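You operate a simulated robot arm through the tools that you are given. There is no shell and no other tool.

You run a simulated two-armed robot. Do the job below in one go: nothing can be reset, and whatever is moved stays where it is left.

Task
Rinse both soapy propellers in the white tray and stand them on the peg rack.

Only the result counts: the job must be done as asked and must still hold three seconds after the hand-in. Knocking over, shifting, dropping, spilling or breaking anything else fails it.

Robot
Two 7-joint arms with fingered hands on one trunk that stands fixed in place. Base frame: the origin is at the foot of the trunk, x ahead of it, y to its left, z up. Lengths are in cm, angles in rad, forces in N, time in s.
The left shoulder is at [7.8, 20.1, 113.5], the right one opposite. With the tool pointing down near the work surface each hand reaches from about 10 to 84 cm from the base axis, measured 20 degrees to its own side. Payload 4 kg a hand.
Tool frame (each hand has its own): the origin (TCP) lies between the finger pads and is the grasp point; the fingertips stand 2.6 cm ahead of it; z points along the fingers, y is the line along which they close. The gripper opens to 13.2 cm; its body begins 7.3 cm behind the TCP. The gripper is a hand of 3 fingers: y runs from the thumb to the fingers, the wrist lies at [0, 0, -22.4] in the tool frame.
Orientation is told as [roll, pitch, yaw] about the base's x, y, z axes, in that order, counted from this pose: with the fingers straight down and closing along the base's y, the tool's x points along the base's -x, its y along +y and its z along -z.

Tools
- The arms move only by the tool nudge_tool. It takes "left_moves", "right_moves" or both (then of equal length, played together; a hand with none holds still); each is a list of rows, each an object of numbers (a shift or turn left out is 0): "x", "y", "z": the shift along the tool's x, y, z in mm; "ax", "ay", "az": the turn, a rotation vector about the tool's x, y, z in rad. In form: [{"x": .., "y": .., "z": .., "ax": .., "ay": .., "az": ..}, ...]. A call has 1 to 20 rows; each row is the pose to reach, as a shift and turn from the pose commanded when the call began, along the tool's axes at that moment. Each row takes 0.2 s and may step no farther than 5 cm and 0.15 rad from the row before; otherwise, the whole call is refused. Where a pose cannot be reached the arm comes as near as it can. A force on the tool above 40 N (or 10 N above the force at the start of the call, whichever is more), or a blocked arm, ends the call early, and 0.2 s more pass. In this call time passes only in rows, and 0.2 s behind the last. The reply holds the time, the measured pose of the TCP, the force on the tool along the base axes, the opening and the grip force, in the units named above and with some noise, with the torque about the TCP (base axes, N m) and any sound that the robot's microphone picked up, and new pictures: "pictures" is both (left out), scene, wrist or none (wrist: the cameras of the hands that moved).
- Cameras (640 x 400 px; columns grow to the right, rows downward): "scene" is now at [21.2, 6.01, 138.72]; the picture's right is [0.45, -0.89, -0.08], its down [-0.44, -0.14, -0.89] and it looks along [0.78, 0.44, -0.45] (base axes); focal length 324 px, centre (320, 200). "left" rides on the left gripper at [-6.1, 0.3, -9.2] in its tool frame; the picture's right is [-0.05, -1.00, 0.00], its down [0.83, -0.04, -0.56] and it looks along [0.55, -0.03, 0.83] (tool axes); focal length 230 px, centre (320, 200). "right" rides on the right gripper at [6.1, 0.3, -9.2] in its tool frame; the picture's right is [-0.05, 1.00, 0.00], its down [-0.83, -0.04, -0.55] and it looks along [-0.55, -0.03, 0.83] (tool axes); focal length 230 px, centre (320, 200). There is no depth. A picture from a camera that has moved, and an enlarged one, comes with that camera's place and axes in the base frame and with its lens. The place of the scene camera against the robot may be out by one fixed shift of up to 2.5 cm in any direction.
- move_column(by): moves the trunk up (or, below 0, down) by that many cm; the arms and the scene camera ride with it, the base frame stays. It gives what a move gives, with no picture.
- move_fingers(finger1, finger2, thumb_bend, hand): sets how far each is bent, from 0 (flat) to 1 (curled in); at 0.3 the hand is open as for a grip, at 0.7 the pads meet at the TCP. One left out holds its place. A second passes; each finger stops where it meets its share of the squeeze, and holds until it gets a number again. It is the only way to open and close the hand. It gives what a move gives, with no picture; readings hold the bend of each and the force on the fingers (four entries, about 0 where the hand has none), thumb and palm.
- turn_head(pan, tilt): turns the head with the scene camera to pan (to the left, within 1.501 rad either way) and tilt (down, from -0.506 to 1.204), counted from straight ahead of the robot (the tilt from the chest, where the trunk bows). It gives what a move gives, and a new picture of the scene camera.
- inspect(camera, box): a new picture of the part [left, top, right, bottom] of that camera's present view, enlarged. It takes no simulated time.
- sign_off(): hands the job in; it is judged then, once.

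Places have to be worked out from the pictures, the camera data and where the tool is seen. Open the grippers and draw the arms clear of the work before you hand the job in, unless the task says otherwise.

The tools are called after ">>>" as a command line: name --argument value ..., lists and objects as JSON in quotes. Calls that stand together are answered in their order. nudge_tool: Moves the arms, as the interface text tells. Its arguments: {"type":"object","properties":{"left_moves":{"type":"array","items":{"type":"object","properties":{"x":{"type":"number"},"y":{"type":"number"},"z":{"type":"number"},"ax":{"type":"number"},"ay":{"type":"number"},"az":{"type":"number"}}}},"right_moves":{"type":"array","items":{"type":"object","properties":{"x":{"type":"number"},"y":{"type":"number"},"z":{"type":"number"},"ax":{"type":"number"},"ay":{"type":"number"},"az":{"type":"number"}}}},"pictures":{"type":"string","enum":["both","scene","wrist","none"]}},"required":[]} The other tools are called the same way: move_column (by) moves the trunk up or down; move_fingers (finger1, finger2, thumb_bend, hand) moves the fingers one by one; turn_head (pan, tilt) turns the head that bears the scene camera; inspect (camera, box) takes an enlarged picture of a part of a camera's view; sign_off () hands the job in.

At the start:

```text
time: 0.0
left_position: [36.35, 40.12, 115.21]
left_ee_rot: [-0.002, 0.001, -0.001]
left_contact_force: [-0.3, -0.4, 0.2]
left_moment: [-0.03, 0.01, 0.0]
left_gripper_width: 13.17
left_gripper_force: 0.1
left_shape: jaw
left_bend: [0.3, 0.3, 0.3]
left_finger forces: [0.1, 0.0, 0.0, 0.1, 0.0, 0.1]
right_position: [48.02, 9.21, 120.94]
right_ee_rot: [-0.001, -0.002, 0.0]
right_contact_force: [0.2, 0.8, -0.3]
right_moment: [0.03, 0.0, 0.0]
right_gripper_width: 13.19
right_gripper_force: 0.1
right_shape: jaw
right_bend: [0.3, 0.3, 0.3]
right_finger forces: [0.0, 0.1, 0.1, 0.0, 0.0, 0.1]
trunk travel left (down, up): [-17.5, 28.7]
head pan, tilt (commanded): [0.482, 0.274]
```

scene: 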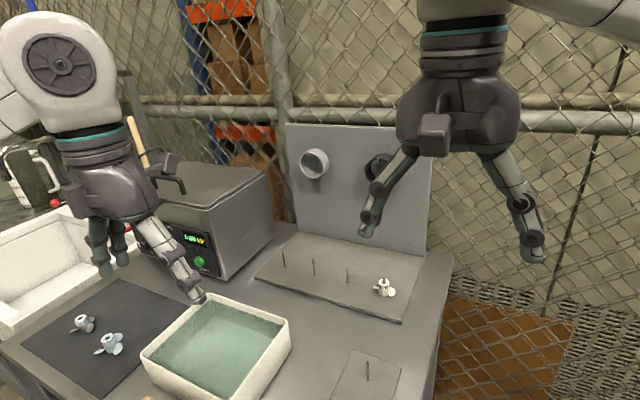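
right: 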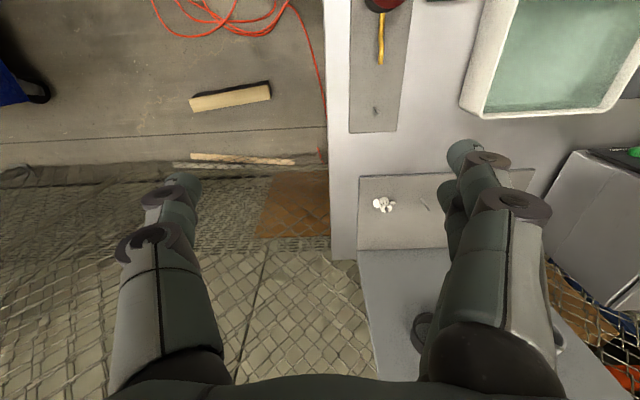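
left: 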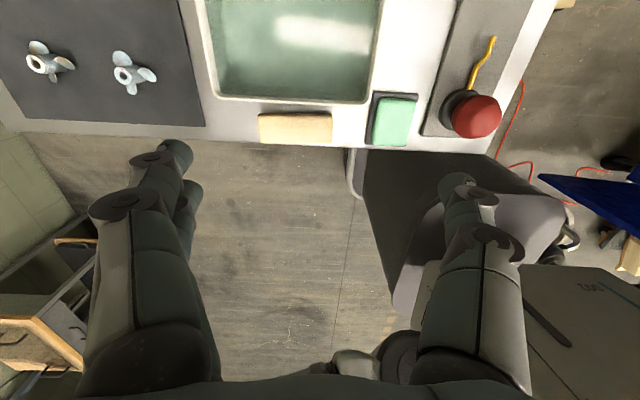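

I see two soapy propellers on a dark mat at the left, a white tray of water, and a peg rack with pegs (one already holding a propeller). I'll enlarge the parts to get more detail.

>>> inspect --camera "scene" --box '[240, 220, 440, 345]'

>>> inspect --camera "left" --box '[0, 0, 240, 150]'

>>> inspect --camera "right" --box '[340, 80, 580, 230]'

>>> inspect --camera "scene" --box '[0, 260, 220, 400]'

```text
3.20 times, centred on (340, 282) of scene
camera zoom: at [21.2, 6.01, 138.72], right [0.45, -0.89, -0.08], down [-0.44, -0.14, -0.89], along [0.78, 0.44, -0.45], focal length 1037 px, centre (256, -64)
```

zoom: 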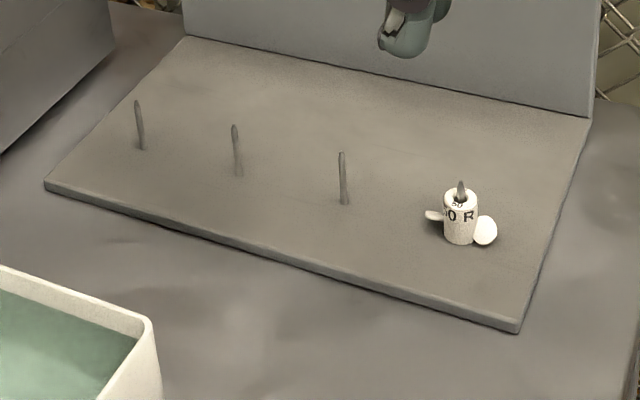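

```text
2.67 times, centred on (120, 75) of left
camera zoom: at [42.54, 40.47, 124.45], right [0.05, -1.0, 0.0], down [-0.83, -0.04, 0.56], along [-0.55, -0.03, -0.83], focal length 614 px, centre (853, 533)
```

zoom: 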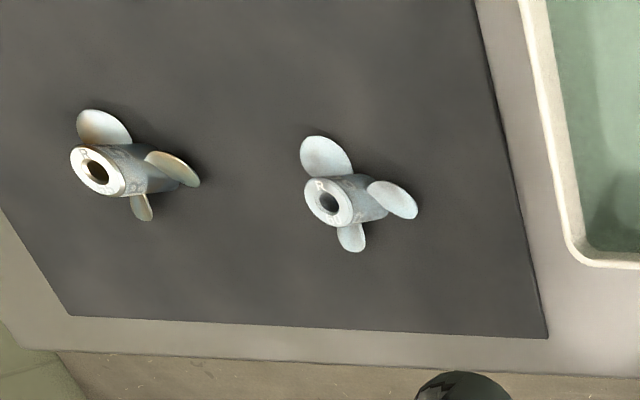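

```text
2.67 times, centred on (460, 155) of right
camera zoom: at [41.84, 9.41, 130.2], right [0.05, 1.0, 0.0], down [0.83, -0.04, 0.56], along [0.56, -0.03, -0.83], focal length 614 px, centre (-53, 320)
```

zoom: 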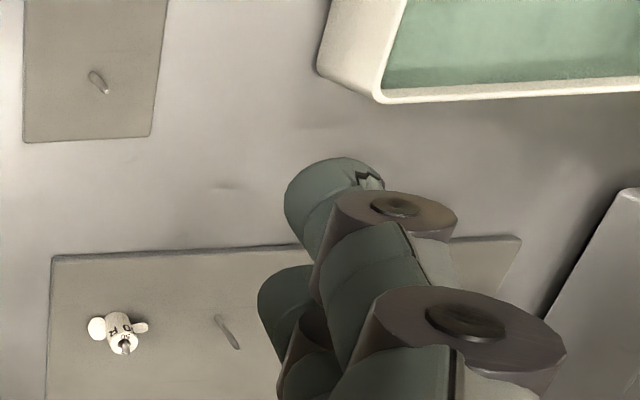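

```text
2.86 times, centred on (110, 330) of scene
camera zoom: at [21.2, 6.01, 138.72], right [0.45, -0.89, -0.08], down [-0.44, -0.14, -0.89], along [0.78, 0.44, -0.45], focal length 926 px, centre (920, -171)
```

zoom: 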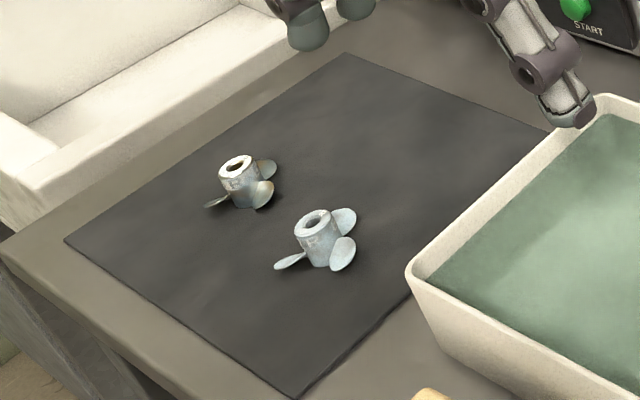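

The propellers stand hub-up, with blades low on the hub; the first estimate puts them near (39, 72) and (39, 63) with tops at about z 94. I'll tilt the head for a better look at the mat, tray and rack.

>>> turn_head --pan 0.8 --tilt 0.6

```text
time: 0.8
left_position: [36.33, 38.47, 115.5]
left_ee_rot: [0.012, 0.002, -0.002]
left_contact_force: [0.2, -0.5, 0.1]
left_moment: [-0.02, 0.03, 0.01]
left_gripper_width: 13.2
left_gripper_force: 0.0
left_shape: jaw
left_bend: [0.3, 0.3, 0.3]
left_finger forces: [0.0, 0.0, 0.1, 0.0, 0.0, 0.0]
right_position: [47.94, 7.46, 120.88]
right_ee_rot: [0.013, -0.002, -0.001]
right_contact_force: [-0.8, 0.4, 0.0]
right_moment: [0.01, -0.01, -0.01]
right_gripper_width: 13.18
right_gripper_force: 0.1
right_shape: jaw
right_bend: [0.3, 0.3, 0.3]
right_finger forces: [0.1, 0.1, 0.0, 0.1, 0.0, 0.0]
trunk travel left (down, up): [-17.5, 28.7]
head pan, tilt (commanded): [0.799, 0.6]
camera scene: at [18.48, 7.86, 136.23], right [0.7, -0.7, -0.14], down [-0.56, -0.41, -0.72], along [0.45, 0.58, -0.68], focal length 324 px, centre (320, 200)
```

scene: 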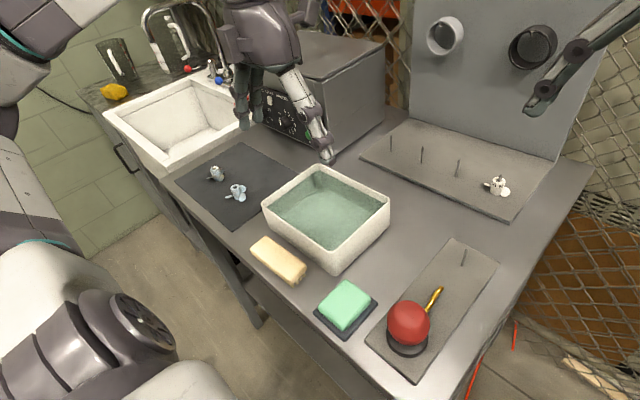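

The head turn swayed the measured poses by about 1.7 cm; I'll enlarge the new view and check whether that settles.

>>> inspect --camera "scene" --box '[170, 130, 400, 274]'

>>> inspect --camera "scene" --box '[340, 100, 580, 250]'

>>> nudge_tool --left_moves '[{"x": 0, "y": 0, "z": 0}, {"x": 0, "y": 0, "z": 0}, {"x": 0, "y": 0, "z": 0}]' --pictures "both"

```text
2.78 times, centred on (285, 202) of scene
camera zoom: at [18.48, 7.86, 136.23], right [0.7, -0.7, -0.14], down [-0.56, -0.41, -0.72], along [0.45, 0.58, -0.68], focal length 900 px, centre (417, 194)
```

zoom: 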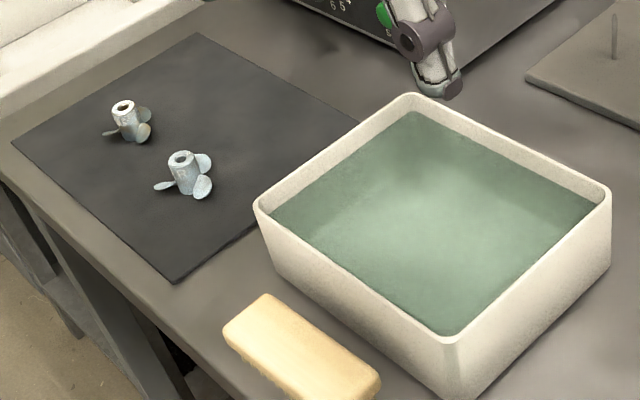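

```text
2.67 times, centred on (460, 175) of scene
camera zoom: at [18.48, 7.86, 136.23], right [0.7, -0.7, -0.14], down [-0.56, -0.41, -0.72], along [0.45, 0.58, -0.68], focal length 864 px, centre (-53, 267)
```

zoom: 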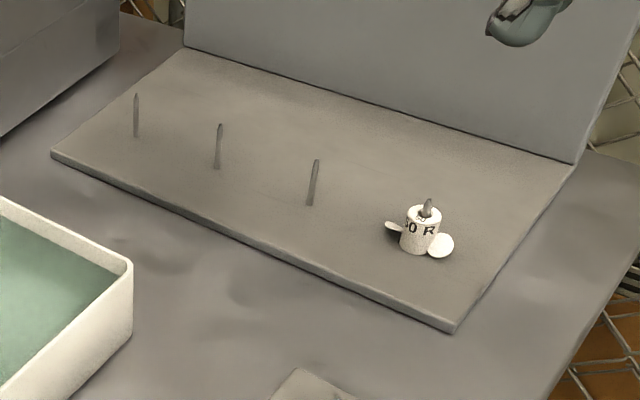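

```text
time: 1.6
left_position: [36.33, 38.55, 115.53]
left_ee_rot: [0.011, 0.003, -0.003]
left_contact_force: [-0.9, -0.7, -0.6]
left_moment: [-0.03, 0.0, 0.01]
left_gripper_width: 13.2
left_gripper_force: 0.1
left_shape: jaw
left_bend: [0.3, 0.3, 0.3]
left_finger forces: [0.0, 0.0, 0.1, 0.1, 0.1, 0.0]
right_position: [48.1, 7.56, 120.9]
right_ee_rot: [0.011, -0.004, 0.0]
right_contact_force: [-0.5, 0.3, 0.0]
right_moment: [0.0, -0.06, 0.01]
right_gripper_width: 13.18
right_gripper_force: 0.0
right_shape: jaw
right_bend: [0.3, 0.3, 0.3]
right_finger forces: [0.0, 0.0, 0.0, 0.0, 0.0, 0.0]
trunk travel left (down, up): [-17.5, 28.7]
head pan, tilt (commanded): [0.799, 0.6]
camera scene: at [18.52, 8.01, 136.21], right [0.7, -0.7, -0.14], down [-0.56, -0.41, -0.72], along [0.45, 0.58, -0.68], focal length 324 px, centre (320, 200)
camera left: at [42.51, 38.86, 124.75], right [0.05, -1.0, -0.01], down [-0.83, -0.05, 0.56], along [-0.56, -0.02, -0.83], focal length 230 px, centre (320, 200)
```

scene: 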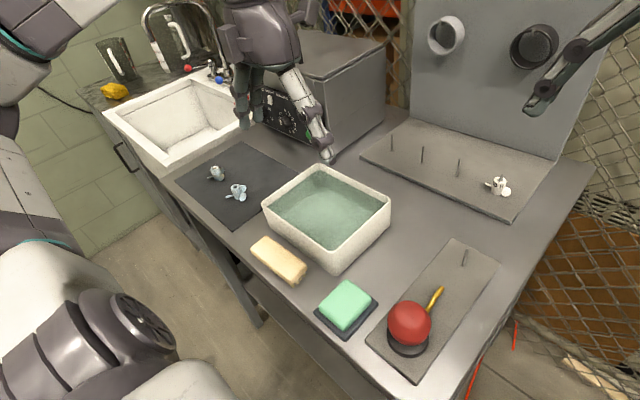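
left: 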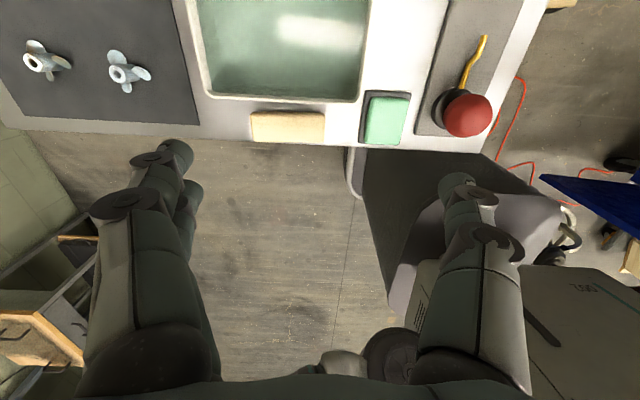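

The sway has settled at about 0.011 rad, so I'll rely on measured poses. Next I'll look at the hand itself to learn finger spacing and pad shape.

>>> inspect --camera "scene" --box '[200, 0, 360, 170]'

>>> inspect --camera "left" --box '[60, 120, 260, 400]'

>>> inspect --camera "left" --box '[0, 0, 220, 150]'

```text
2.35 times, centred on (280, 85) of scene
camera zoom: at [18.52, 8.01, 136.21], right [0.7, -0.7, -0.14], down [-0.56, -0.41, -0.72], along [0.45, 0.58, -0.68], focal length 762 px, centre (414, 471)
```

zoom: 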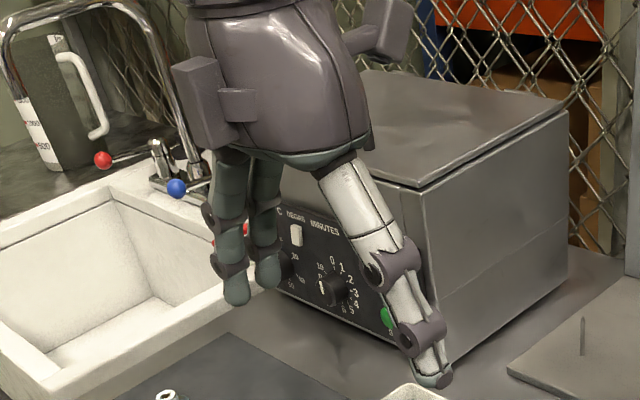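

```text
1.43 times, centred on (160, 260) of left
camera zoom: at [42.51, 38.86, 124.75], right [0.05, -1.0, -0.01], down [-0.83, -0.05, 0.56], along [-0.56, -0.02, -0.83], focal length 329 px, centre (549, 114)
```

zoom: 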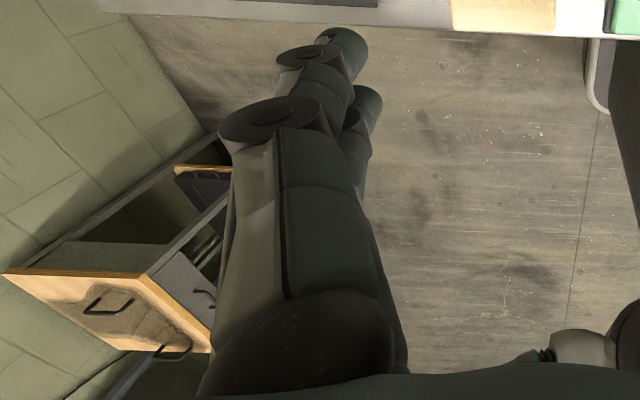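

```text
2.67 times, centred on (110, 75) of left
camera zoom: at [42.51, 38.86, 124.75], right [0.05, -1.0, -0.01], down [-0.83, -0.05, 0.56], along [-0.56, -0.02, -0.83], focal length 614 px, centre (880, 533)
```

zoom: 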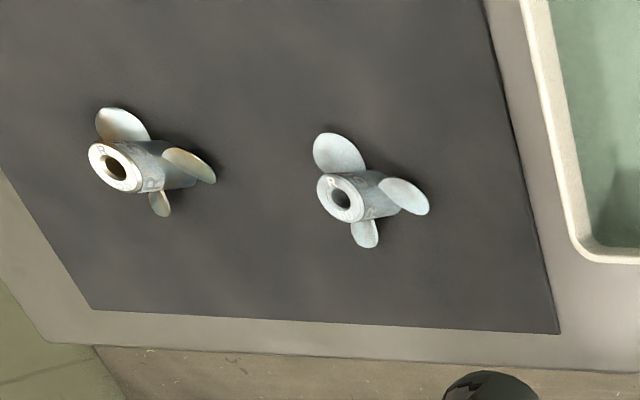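

The finger pair is about 2.3 cm apart with roughly 1.4 cm thick tips, which suits the 2.4 cm hub. I'll move the left hand above propeller B (near x 38.5, y 63) at a safe height to view it closely.

>>> nudge_tool --left_moves '[{"x": -2, "y": 30, "z": 0}, {"x": -4, "y": 60, "z": 0}, {"x": -6, "y": 90, "z": 0}, {"x": -8, "y": 120, "z": 0}, {"x": -10, "y": 150, "z": 0}, {"x": -14, "y": 180, "z": 10}, {"x": -18, "y": 210, "z": 25}, {"x": -20, "y": 230, "z": 40}, {"x": -22, "y": 245, "z": 50}]'

```text
time: 3.6
left_position: [38.79, 63.15, 110.87]
left_ee_rot: [0.012, -0.001, -0.003]
left_contact_force: [0.2, -0.3, 0.1]
left_moment: [0.0, 0.05, 0.0]
left_gripper_width: 13.2
left_gripper_force: 0.1
left_shape: jaw
left_bend: [0.3, 0.3, 0.3]
left_finger forces: [0.1, 0.0, 0.0, 0.0, 0.0, 0.0]
right_position: [48.11, 7.54, 120.96]
right_ee_rot: [0.011, -0.002, -0.001]
right_contact_force: [-0.8, 0.5, 0.5]
right_moment: [-0.04, -0.01, 0.0]
right_gripper_width: 13.22
right_gripper_force: 0.1
right_shape: jaw
right_bend: [0.3, 0.3, 0.3]
right_finger forces: [0.0, 0.0, 0.0, 0.1, 0.1, 0.0]
trunk travel left (down, up): [-17.5, 28.7]
head pan, tilt (commanded): [0.799, 0.6]
camera scene: at [18.54, 8.04, 136.2], right [0.7, -0.7, -0.14], down [-0.56, -0.42, -0.72], along [0.45, 0.58, -0.68], focal length 324 px, centre (320, 200)
camera left: at [44.99, 63.5, 120.2], right [0.05, -1.0, -0.01], down [-0.83, -0.05, 0.56], along [-0.55, -0.02, -0.83], focal length 230 px, centre (320, 200)
```

scene: 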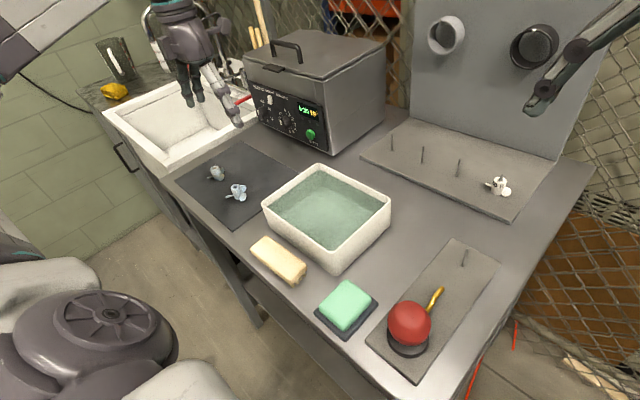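
left: 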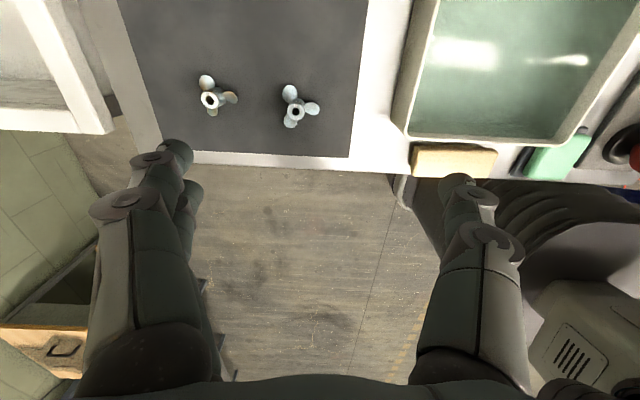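

From this closer view, triangulating both wrist views puts propeller B near (38, 66) with its top nearer z 90. I'll enlarge to read the blade angles.

>>> inspect --camera "left" --box '[180, 60, 340, 160]'

>>> inspect --camera "scene" --box '[130, 0, 330, 220]'

```text
4.00 times, centred on (260, 110) of left
camera zoom: at [44.99, 63.5, 120.2], right [0.05, -1.0, -0.01], down [-0.83, -0.05, 0.56], along [-0.55, -0.02, -0.83], focal length 920 px, centre (560, 560)
```

zoom: 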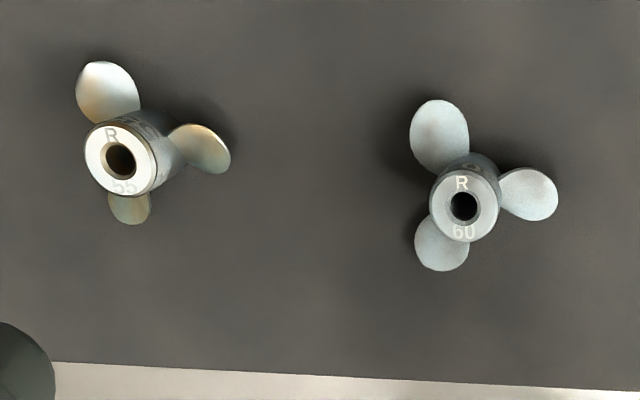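

```text
1.82 times, centred on (230, 110) of scene
camera zoom: at [18.54, 8.04, 136.2], right [0.7, -0.7, -0.14], down [-0.56, -0.42, -0.72], along [0.45, 0.58, -0.68], focal length 589 px, centre (484, 364)
```

zoom: 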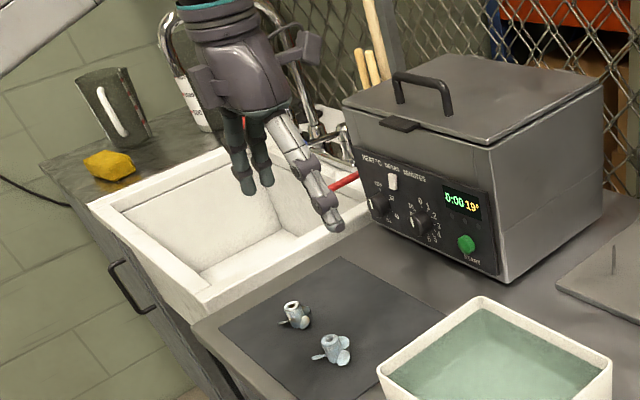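

The hubs are marked R 55 and R 60 with the marks up; hub about 2.1 cm, bore about 0.85 cm, and blades of B near 30°, 150° and 270°. I'll close the empty left hand partway to see how the fingertips look at hub width.

>>> move_fingers --hand "left" --finger1 0.6 --finger2 0.6 --thumb_bend 0.6

>>> inspect --camera "left" --box '[0, 0, 640, 400]'

>>> inspect --camera "scene" --box '[130, 0, 290, 130]'

```text
time: 4.6
left_position: [38.75, 63.2, 111.1]
left_ee_rot: [0.011, -0.002, -0.003]
left_contact_force: [0.3, -0.3, -0.5]
left_moment: [0.03, -0.01, 0.0]
left_gripper_width: 3.53
left_gripper_force: 0.1
left_shape: fingers
left_bend: [0.6, 0.6, 0.6]
left_finger forces: [0.1, 0.1, 0.0, 0.1, 0.0, 0.0]
right_position: [47.95, 7.59, 120.87]
right_ee_rot: [0.011, -0.002, -0.002]
right_contact_force: [0.6, -0.1, 1.3]
right_moment: [0.04, 0.01, 0.02]
right_gripper_width: 13.2
right_gripper_force: 0.1
right_shape: jaw
right_bend: [0.3, 0.3, 0.3]
right_finger forces: [0.0, 0.0, 0.0, 0.0, 0.1, 0.0]
trunk travel left (down, up): [-17.5, 28.7]
head pan, tilt (commanded): [0.799, 0.6]
```

```text
1.00 times, centred on (320, 200) of left (not enlarged: the box is as wide or as high as the picture)
camera zoom: at [44.98, 63.42, 120.24], right [0.05, -1.0, -0.01], down [-0.83, -0.05, 0.56], along [-0.56, -0.02, -0.83], focal length 230 px, centre (320, 200)
```

zoom: 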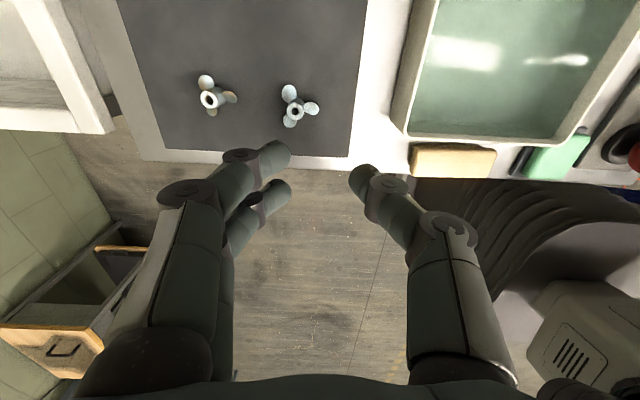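

```text
3.08 times, centred on (210, 65) of scene
camera zoom: at [18.51, 8.0, 136.21], right [0.7, -0.7, -0.14], down [-0.56, -0.41, -0.72], along [0.45, 0.58, -0.68], focal length 997 px, centre (658, 615)
```

zoom: 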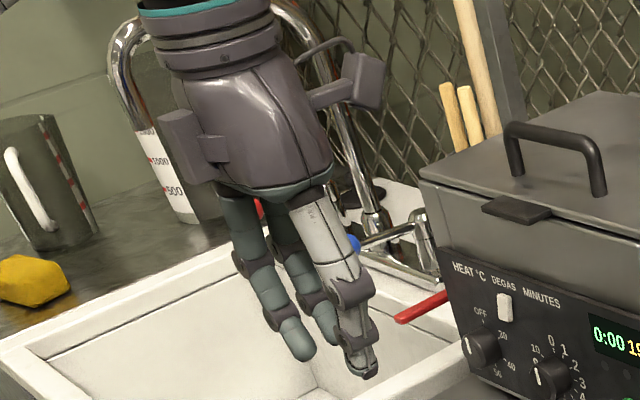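

At bend 0.6 the tips curl inward (distal links about 40° from vertical) with a 3.5 cm gap, so a fingertip pinch on the hub above the blades should work. I'll move above propeller B, at (38.1, 66.4), with a half-open hand and look again.

>>> move_fingers --hand "left" --finger1 0.52 --finger2 0.52 --thumb_bend 0.52

>>> nudge_tool --left_moves '[{"x": 2, "y": 12, "z": 20}, {"x": 4, "y": 24, "z": 40}, {"x": 6, "y": 32, "z": 60}, {"x": 6, "y": 32, "z": 80}, {"x": 6, "y": 32, "z": 100}]'

```text
time: 5.6
left_position: [38.71, 63.21, 111.05]
left_ee_rot: [0.011, 0.001, -0.002]
left_contact_force: [0.0, 0.1, -0.2]
left_moment: [-0.01, -0.01, -0.02]
left_gripper_width: 6.05
left_gripper_force: 0.0
left_shape: fingers
left_bend: [0.52, 0.52, 0.52]
left_finger forces: [0.1, 0.0, 0.0, 0.0, 0.1, 0.1]
right_position: [48.04, 7.48, 120.92]
right_ee_rot: [0.011, -0.003, -0.002]
right_contact_force: [0.1, -0.1, -0.2]
right_moment: [-0.01, 0.0, 0.04]
right_gripper_width: 13.19
right_gripper_force: 0.0
right_shape: jaw
right_bend: [0.3, 0.3, 0.3]
right_finger forces: [0.0, 0.0, 0.0, 0.0, 0.0, 0.0]
trunk travel left (down, up): [-17.5, 28.7]
head pan, tilt (commanded): [0.799, 0.6]
```

```text
time: 6.8
left_position: [38.21, 66.52, 100.89]
left_ee_rot: [0.013, 0.001, 0.0]
left_contact_force: [-0.4, -1.2, 0.9]
left_moment: [0.02, 0.01, 0.02]
left_gripper_width: 6.05
left_gripper_force: 0.1
left_shape: fingers
left_bend: [0.52, 0.52, 0.52]
left_finger forces: [0.0, 0.1, 0.0, 0.0, 0.0, 0.0]
right_position: [48.16, 7.45, 120.99]
right_ee_rot: [0.01, -0.001, -0.002]
right_contact_force: [0.6, 0.2, 0.3]
right_moment: [-0.01, 0.01, 0.02]
right_gripper_width: 13.18
right_gripper_force: 0.0
right_shape: jaw
right_bend: [0.3, 0.3, 0.3]
right_finger forces: [0.1, 0.1, 0.0, 0.0, 0.1, 0.0]
trunk travel left (down, up): [-17.5, 28.7]
head pan, tilt (commanded): [0.799, 0.6]
camera scene: at [18.54, 8.02, 136.2], right [0.7, -0.7, -0.14], down [-0.56, -0.42, -0.72], along [0.45, 0.58, -0.68], focal length 324 px, centre (320, 200)
camera left: at [44.25, 66.74, 110.21], right [0.05, -1.0, -0.01], down [-0.83, -0.05, 0.55], along [-0.55, -0.02, -0.83], focal length 230 px, centre (320, 200)
```

scene: 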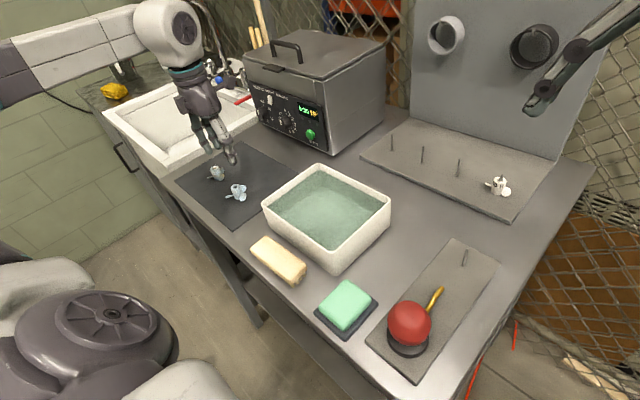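
left: 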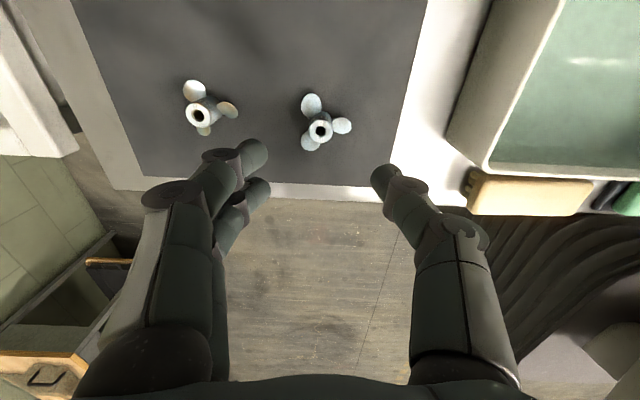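

B now sits almost directly ahead in the wrist view, just above the centre. I'll enlarge it to refine its place and height before going lower.

>>> inspect --camera "left" --box '[260, 70, 400, 200]'

>>> inspect --camera "scene" --box '[160, 110, 300, 220]'

```text
3.08 times, centred on (330, 135) of left
camera zoom: at [44.25, 66.74, 110.21], right [0.05, -1.0, -0.01], down [-0.83, -0.05, 0.55], along [-0.55, -0.02, -0.83], focal length 708 px, centre (289, 400)
```

zoom: 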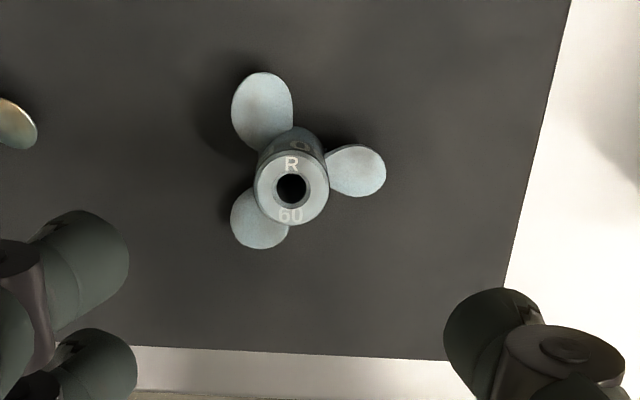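

```text
3.64 times, centred on (230, 165) of scene
camera zoom: at [18.54, 8.02, 136.2], right [0.7, -0.7, -0.14], down [-0.56, -0.42, -0.72], along [0.45, 0.58, -0.68], focal length 1178 px, centre (647, 327)
```

zoom: 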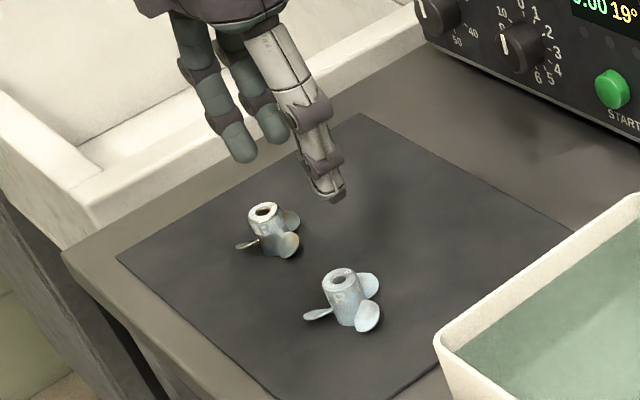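

The hub is at about (38.1, 66.6), right under the TCP, and the fingertips reach roughly 2.6 cm beyond the TCP. I'll descend 5 cm and check again.

>>> nudge_tool --left_moves '[{"x": 1, "y": 0, "z": 15}, {"x": 1, "y": 0, "z": 30}, {"x": 1, "y": 0, "z": 42}, {"x": 1, "y": 0, "z": 50}]'

>>> inspect --camera "left" --box '[220, 80, 420, 230]'

>>> inspect --camera "scene" --box '[180, 120, 300, 215]'

```text
time: 7.8
left_position: [37.85, 66.54, 95.99]
left_ee_rot: [0.013, 0.003, -0.003]
left_contact_force: [0.2, -1.1, -0.7]
left_moment: [0.0, 0.01, 0.0]
left_gripper_width: 6.04
left_gripper_force: 0.1
left_shape: fingers
left_bend: [0.52, 0.52, 0.52]
left_finger forces: [0.0, 0.0, 0.0, 0.0, 0.1, 0.1]
right_position: [48.16, 7.61, 120.99]
right_ee_rot: [0.01, -0.002, -0.001]
right_contact_force: [-0.4, -0.3, -0.6]
right_moment: [0.01, -0.01, 0.03]
right_gripper_width: 13.21
right_gripper_force: 0.1
right_shape: jaw
right_bend: [0.3, 0.3, 0.3]
right_finger forces: [0.0, 0.0, 0.2, 0.0, 0.0, 0.0]
trunk travel left (down, up): [-17.5, 28.7]
head pan, tilt (commanded): [0.799, 0.6]
camera scene: at [18.53, 8.01, 136.21], right [0.7, -0.7, -0.14], down [-0.56, -0.41, -0.72], along [0.45, 0.58, -0.68], focal length 324 px, centre (320, 200)
camera left: at [44.09, 66.76, 105.18], right [0.05, -1.0, -0.01], down [-0.83, -0.05, 0.56], along [-0.56, -0.02, -0.83], focal length 230 px, centre (320, 200)
```

scene: 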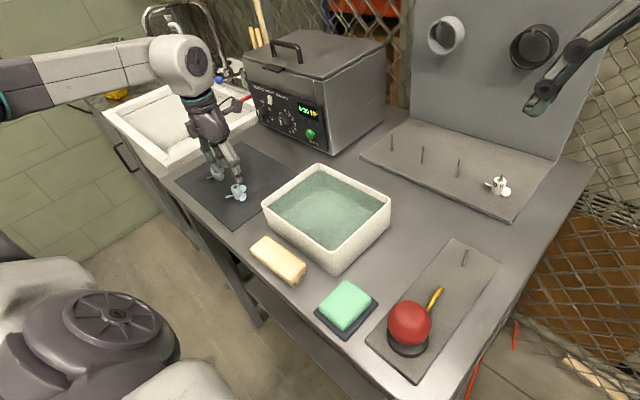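
left: 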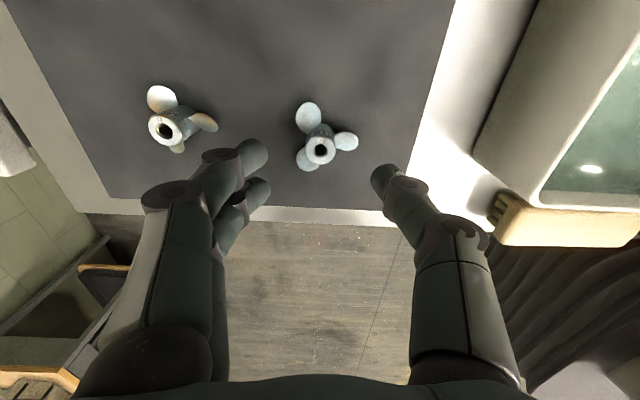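

```text
2.67 times, centred on (320, 155) of left
camera zoom: at [44.09, 66.76, 105.18], right [0.05, -1.0, -0.01], down [-0.83, -0.05, 0.56], along [-0.56, -0.02, -0.83], focal length 614 px, centre (320, 320)
```

zoom: 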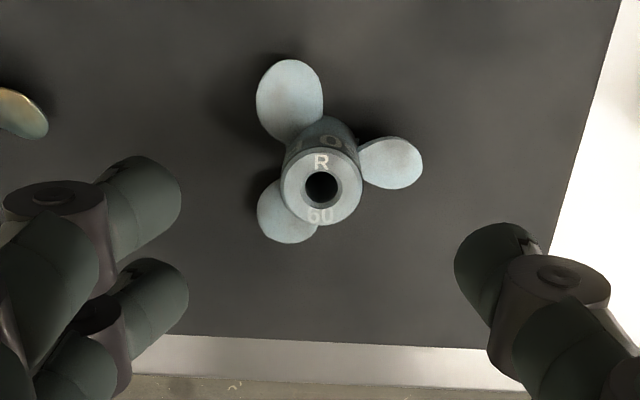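

```text
4.21 times, centred on (240, 168) of scene
camera zoom: at [18.53, 8.01, 136.21], right [0.7, -0.7, -0.14], down [-0.56, -0.41, -0.72], along [0.45, 0.58, -0.68], focal length 1364 px, centre (657, 337)
```

zoom: 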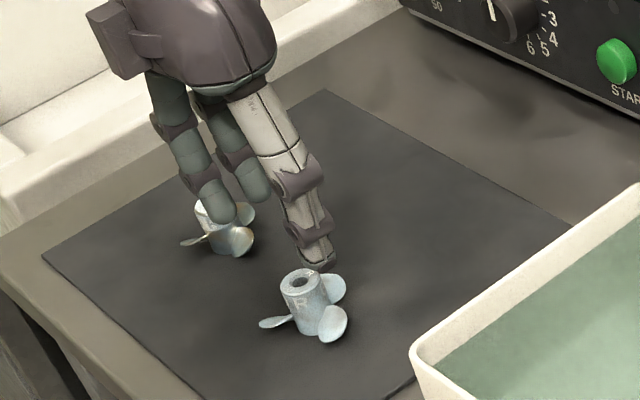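

Two views agree on a hub top near (38.3, 66.6, 90.6), with the fingertips about 2.3 cm beyond the TCP. I'll descend to TCP z of about 92.8 and correct x by +0.3 cm, stopping with the tips just above the blades.

>>> nudge_tool --left_moves '[{"x": -1, "y": 0, "z": 10}, {"x": -3, "y": 0.5, "z": 20}, {"x": -3, "y": 0.5, "z": 28}, {"x": -3, "y": 0.5, "z": 32}]'

>>> inspect --camera "left" --box '[220, 80, 420, 230]'

>>> inspect --camera "scene" --box '[180, 120, 300, 215]'

```text
time: 8.8
left_position: [38.19, 66.59, 92.84]
left_ee_rot: [0.011, 0.0, -0.003]
left_contact_force: [-0.3, 0.5, -0.3]
left_moment: [0.0, -0.01, 0.03]
left_gripper_width: 6.05
left_gripper_force: 0.0
left_shape: fingers
left_bend: [0.52, 0.52, 0.52]
left_finger forces: [0.0, 0.0, 0.0, 0.1, 0.0, 0.0]
right_position: [48.0, 7.48, 120.96]
right_ee_rot: [0.009, -0.002, 0.0]
right_contact_force: [0.3, 0.0, 1.0]
right_moment: [-0.01, 0.01, -0.03]
right_gripper_width: 13.15
right_gripper_force: 0.2
right_shape: jaw
right_bend: [0.3, 0.3, 0.3]
right_finger forces: [0.1, 0.1, 0.1, 0.0, 0.1, 0.1]
trunk travel left (down, up): [-17.5, 28.7]
head pan, tilt (commanded): [0.799, 0.6]
camera scene: at [18.52, 8.0, 136.21], right [0.7, -0.7, -0.14], down [-0.56, -0.41, -0.72], along [0.45, 0.58, -0.68], focal length 324 px, centre (320, 200)
camera left: at [44.42, 66.81, 102.03], right [0.05, -1.0, -0.01], down [-0.83, -0.05, 0.56], along [-0.56, -0.02, -0.83], focal length 230 px, centre (320, 200)
```

scene: 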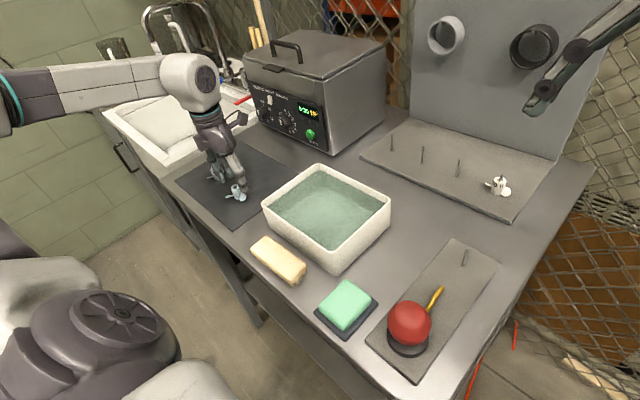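
left: 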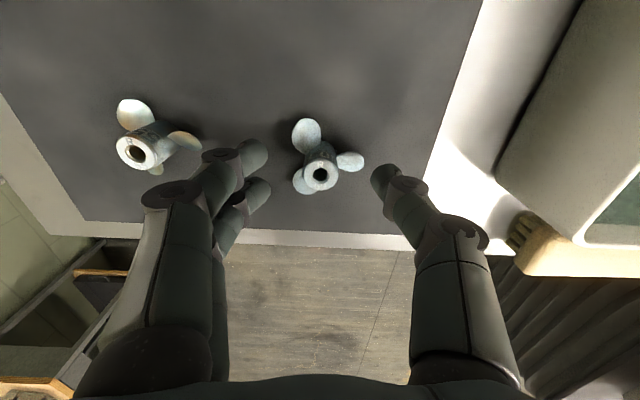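

```text
2.67 times, centred on (320, 155) of left
camera zoom: at [44.42, 66.81, 102.03], right [0.05, -1.0, -0.01], down [-0.83, -0.05, 0.56], along [-0.56, -0.02, -0.83], focal length 614 px, centre (320, 320)
```

zoom: 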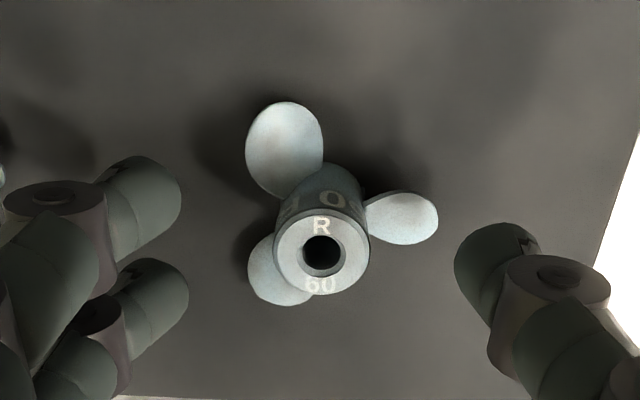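

```text
4.21 times, centred on (240, 168) of scene
camera zoom: at [18.52, 8.0, 136.21], right [0.7, -0.7, -0.14], down [-0.56, -0.41, -0.72], along [0.45, 0.58, -0.68], focal length 1364 px, centre (657, 337)
```

zoom: 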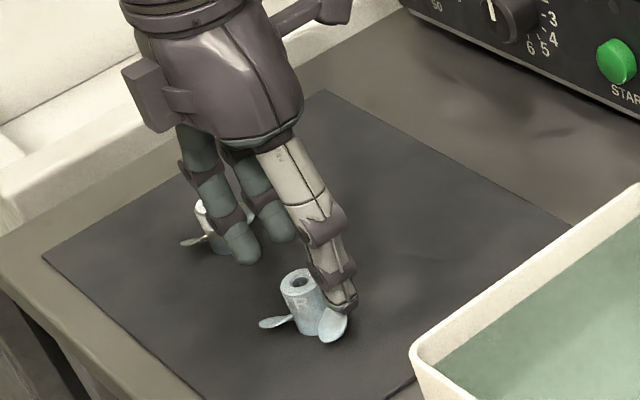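

The latest fix puts the hub top at (37.9, 66.6, 89.5), about 0.4 cm toward the robot from the TCP. I'll shift that way and descend 1.6 cm so the tips sit just below the hub's top edge but above the blades.

>>> nudge_tool --left_moves '[{"x": 2, "y": 0, "z": 5}, {"x": 4, "y": 0, "z": 10}, {"x": 4, "y": 0, "z": 16}]'

>>> move_fingers --hand "left" --finger1 0.58 --finger2 0.58 --thumb_bend 0.58

>>> inspect --camera "left" --box '[220, 100, 420, 250]'

>>> inspect --camera "scene" --box '[200, 140, 280, 215]'

```text
time: 9.6
left_position: [37.8, 66.49, 91.23]
left_ee_rot: [0.014, -0.001, 0.0]
left_contact_force: [0.9, 0.2, -0.1]
left_moment: [-0.01, 0.01, -0.01]
left_gripper_width: 6.06
left_gripper_force: 0.0
left_shape: fingers
left_bend: [0.52, 0.52, 0.52]
left_finger forces: [0.1, 0.0, 0.0, 0.0, 0.0, 0.0]
right_position: [47.97, 7.51, 120.97]
right_ee_rot: [0.011, -0.002, -0.001]
right_contact_force: [-0.6, -0.3, 0.3]
right_moment: [0.02, -0.02, 0.02]
right_gripper_width: 13.22
right_gripper_force: 0.1
right_shape: jaw
right_bend: [0.3, 0.3, 0.3]
right_finger forces: [0.0, 0.1, 0.1, 0.1, 0.1, 0.0]
trunk travel left (down, up): [-17.5, 28.7]
head pan, tilt (commanded): [0.799, 0.6]
camera scene: at [18.53, 8.0, 136.2], right [0.7, -0.7, -0.14], down [-0.56, -0.41, -0.72], along [0.45, 0.58, -0.68], focal length 324 px, centre (320, 200)
camera left: at [43.93, 66.77, 100.39], right [0.05, -1.0, -0.01], down [-0.83, -0.05, 0.56], along [-0.55, -0.02, -0.83], focal length 230 px, centre (320, 200)
```

scene: 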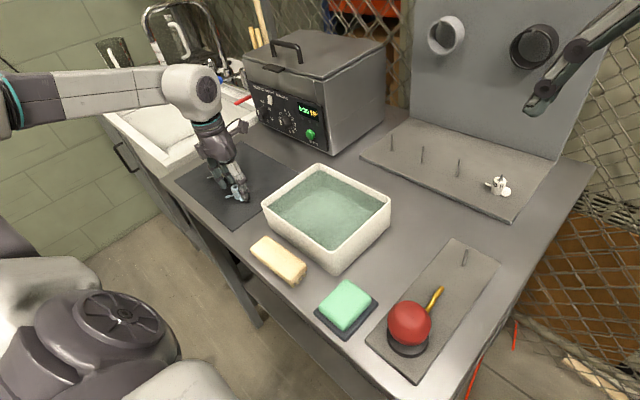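
left: 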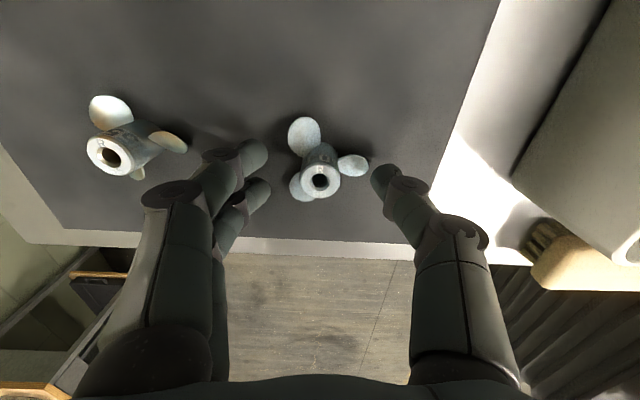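

```text
time: 10.6
left_position: [37.8, 66.46, 91.13]
left_ee_rot: [0.012, 0.0, -0.001]
left_contact_force: [-0.8, -0.7, 0.0]
left_moment: [0.0, -0.01, -0.03]
left_gripper_width: 4.54
left_gripper_force: 0.0
left_shape: fingers
left_bend: [0.57, 0.57, 0.57]
left_finger forces: [0.0, 0.1, 0.1, 0.1, 0.1, 0.0]
right_position: [48.1, 7.51, 120.96]
right_ee_rot: [0.012, -0.001, -0.002]
right_contact_force: [-0.2, 1.2, 0.8]
right_moment: [0.01, 0.01, -0.01]
right_gripper_width: 13.2
right_gripper_force: 0.0
right_shape: jaw
right_bend: [0.3, 0.3, 0.3]
right_finger forces: [0.0, 0.0, 0.1, 0.1, 0.1, 0.0]
trunk travel left (down, up): [-17.5, 28.7]
head pan, tilt (commanded): [0.799, 0.6]
```

```text
2.67 times, centred on (320, 175) of left
camera zoom: at [43.93, 66.76, 100.41], right [0.05, -1.0, -0.01], down [-0.83, -0.05, 0.56], along [-0.55, -0.02, -0.83], focal length 614 px, centre (320, 267)
```

zoom: 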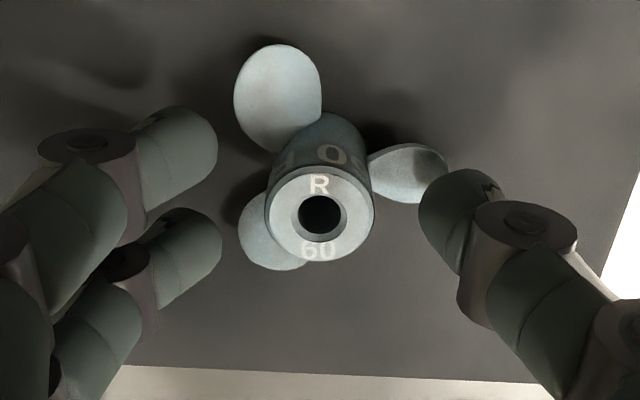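

```text
5.33 times, centred on (240, 178) of scene
camera zoom: at [18.51, 7.99, 136.21], right [0.7, -0.7, -0.14], down [-0.56, -0.41, -0.72], along [0.45, 0.58, -0.68], focal length 1728 px, centre (747, 320)
```

zoom: 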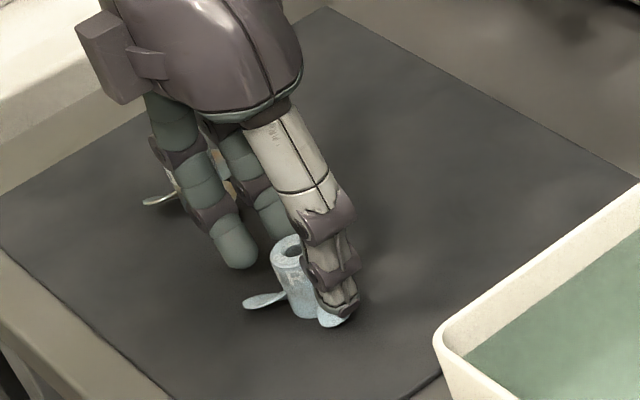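

Hub top sits at about tool z +1.4 cm, x −0.2 cm, and the tips are roughly 0.7 cm below the hub's top edge, clear above the blades. I'll center by 2 mm and close gently.

>>> nudge_tool --left_moves '[{"x": -2, "y": 0, "z": 0}]' --pictures "none"

>>> move_fingers --hand "left" --finger1 0.63 --finger2 0.63 --thumb_bend 0.63

>>> inspect --camera "left" --box '[220, 100, 420, 250]'

>>> inspect --camera "scene" --box '[200, 140, 280, 215]'

```text
time: 11.0
left_position: [37.98, 66.52, 91.27]
left_ee_rot: [0.013, 0.002, -0.001]
left_contact_force: [0.3, 0.7, -0.7]
left_moment: [0.01, 0.0, 0.02]
left_gripper_width: 4.53
left_gripper_force: 0.0
left_shape: fingers
left_bend: [0.57, 0.57, 0.57]
left_finger forces: [0.0, 0.0, 0.1, 0.0, 0.1, 0.0]
right_position: [48.09, 7.48, 120.95]
right_ee_rot: [0.009, -0.002, -0.001]
right_contact_force: [0.9, 0.6, 0.0]
right_moment: [0.0, 0.03, -0.02]
right_gripper_width: 13.19
right_gripper_force: 0.2
right_shape: jaw
right_bend: [0.3, 0.3, 0.3]
right_finger forces: [0.1, 0.0, 0.1, 0.1, 0.0, 0.1]
trunk travel left (down, up): [-17.5, 28.7]
head pan, tilt (commanded): [0.799, 0.6]
```

```text
time: 12.0
left_position: [37.84, 66.58, 91.29]
left_ee_rot: [0.011, -0.001, -0.001]
left_contact_force: [0.5, 0.2, -0.1]
left_moment: [0.01, 0.02, 0.0]
left_gripper_width: 2.59
left_gripper_force: 0.0
left_shape: fingers
left_bend: [0.63, 0.63, 0.63]
left_finger forces: [0.0, 0.0, 0.0, 0.1, 0.1, 0.0]
right_position: [48.07, 7.57, 121.03]
right_ee_rot: [0.011, -0.002, -0.001]
right_contact_force: [0.5, -0.4, 0.0]
right_moment: [-0.01, 0.01, 0.0]
right_gripper_width: 13.2
right_gripper_force: 0.0
right_shape: jaw
right_bend: [0.3, 0.3, 0.3]
right_finger forces: [0.1, 0.1, 0.0, 0.0, 0.0, 0.0]
trunk travel left (down, up): [-17.5, 28.7]
head pan, tilt (commanded): [0.799, 0.6]
```

```text
2.67 times, centred on (320, 175) of left
camera zoom: at [44.08, 66.8, 100.43], right [0.05, -1.0, -0.01], down [-0.83, -0.05, 0.56], along [-0.56, -0.02, -0.83], focal length 614 px, centre (320, 267)
```

zoom: 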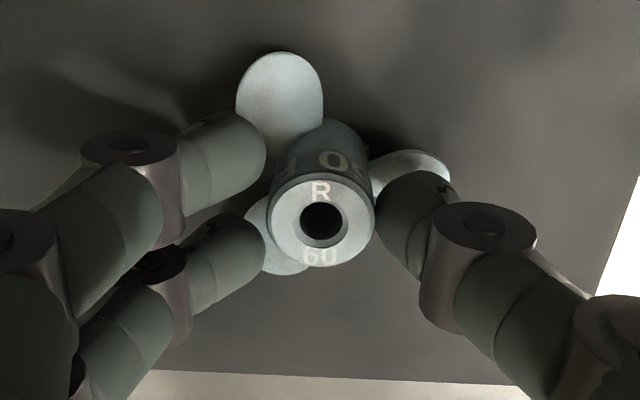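

```text
5.33 times, centred on (240, 178) of scene
camera zoom: at [18.51, 7.99, 136.21], right [0.7, -0.7, -0.14], down [-0.56, -0.41, -0.72], along [0.45, 0.58, -0.68], focal length 1728 px, centre (747, 320)
```

zoom: 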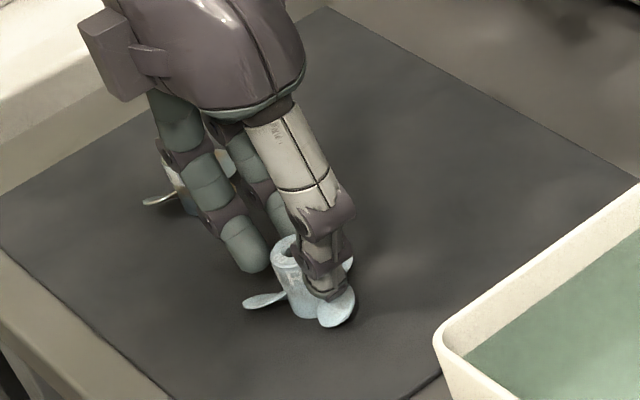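

The tips straddle the hub just below its rim with the hub centred. I'll close further to take the grip.

>>> move_fingers --hand "left" --finger1 0.68 --finger2 0.68 --thumb_bend 0.68

>>> inspect --camera "left" --box '[220, 100, 420, 250]'

>>> inspect --camera "scene" --box '[200, 140, 280, 215]'

```text
time: 13.0
left_position: [38.02, 66.55, 91.16]
left_ee_rot: [0.012, 0.0, -0.002]
left_contact_force: [0.1, -0.3, -0.6]
left_moment: [-0.02, -0.01, 0.0]
left_gripper_width: 1.76
left_gripper_force: 3.9
left_shape: fingers
left_bend: [0.66, 0.65, 0.66]
left_finger forces: [1.5, 1.8, 0.0, 0.0, 3.3, 0.0]
right_position: [47.96, 7.63, 120.98]
right_ee_rot: [0.01, -0.002, -0.002]
right_contact_force: [0.1, 0.5, -0.1]
right_moment: [0.01, 0.0, 0.0]
right_gripper_width: 13.21
right_gripper_force: 0.0
right_shape: jaw
right_bend: [0.3, 0.3, 0.3]
right_finger forces: [0.0, 0.0, 0.0, 0.0, 0.1, 0.0]
trunk travel left (down, up): [-17.5, 28.7]
head pan, tilt (commanded): [0.799, 0.6]
```

```text
2.67 times, centred on (320, 175) of left
camera zoom: at [44.08, 66.81, 100.43], right [0.05, -1.0, -0.01], down [-0.83, -0.05, 0.56], along [-0.55, -0.02, -0.83], focal length 614 px, centre (320, 267)
```

zoom: 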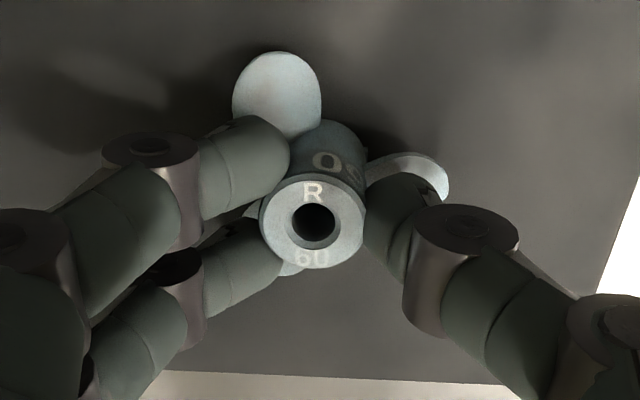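

```text
5.33 times, centred on (240, 178) of scene
camera zoom: at [18.51, 7.99, 136.21], right [0.7, -0.7, -0.14], down [-0.56, -0.41, -0.72], along [0.45, 0.58, -0.68], focal length 1728 px, centre (747, 320)
```

zoom: 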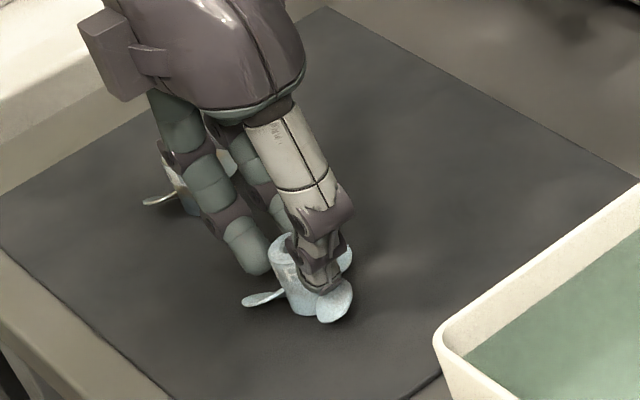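

Grip is 3.9 N with the hub held straight; since the part is soapy I'll squeeze more before lifting.

>>> move_fingers --hand "left" --finger1 0.75 --finger2 0.75 --thumb_bend 0.75

>>> inspect --camera "left" --box '[220, 100, 420, 250]'

```text
time: 14.0
left_position: [38.0, 66.55, 91.23]
left_ee_rot: [0.012, 0.001, -0.002]
left_contact_force: [0.2, -1.2, -0.2]
left_moment: [0.04, 0.0, -0.02]
left_gripper_width: 1.47
left_gripper_force: 15.0
left_shape: fingers
left_bend: [0.72, 0.72, 0.68]
left_finger forces: [7.8, 7.6, 0.0, 0.0, 14.7, 0.0]
right_position: [48.1, 7.41, 120.97]
right_ee_rot: [0.011, -0.001, -0.002]
right_contact_force: [0.6, 0.0, 0.8]
right_moment: [-0.01, 0.0, -0.01]
right_gripper_width: 13.18
right_gripper_force: 0.1
right_shape: jaw
right_bend: [0.3, 0.3, 0.3]
right_finger forces: [0.0, 0.1, 0.1, 0.1, 0.0, 0.0]
trunk travel left (down, up): [-17.5, 28.7]
head pan, tilt (commanded): [0.799, 0.6]
```

```text
2.67 times, centred on (320, 175) of left
camera zoom: at [44.08, 66.8, 100.43], right [0.05, -1.0, -0.01], down [-0.83, -0.05, 0.56], along [-0.55, -0.02, -0.83], focal length 614 px, centre (320, 267)
```

zoom: 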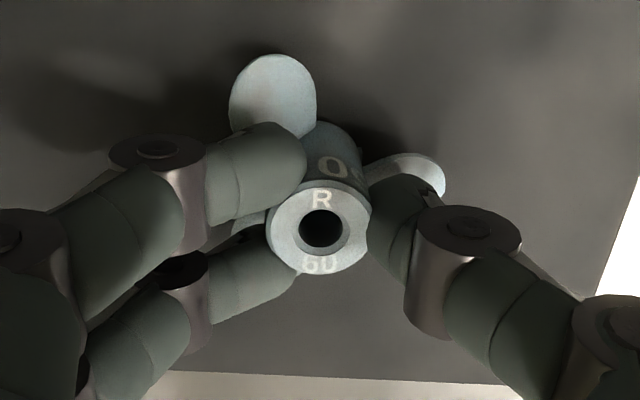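

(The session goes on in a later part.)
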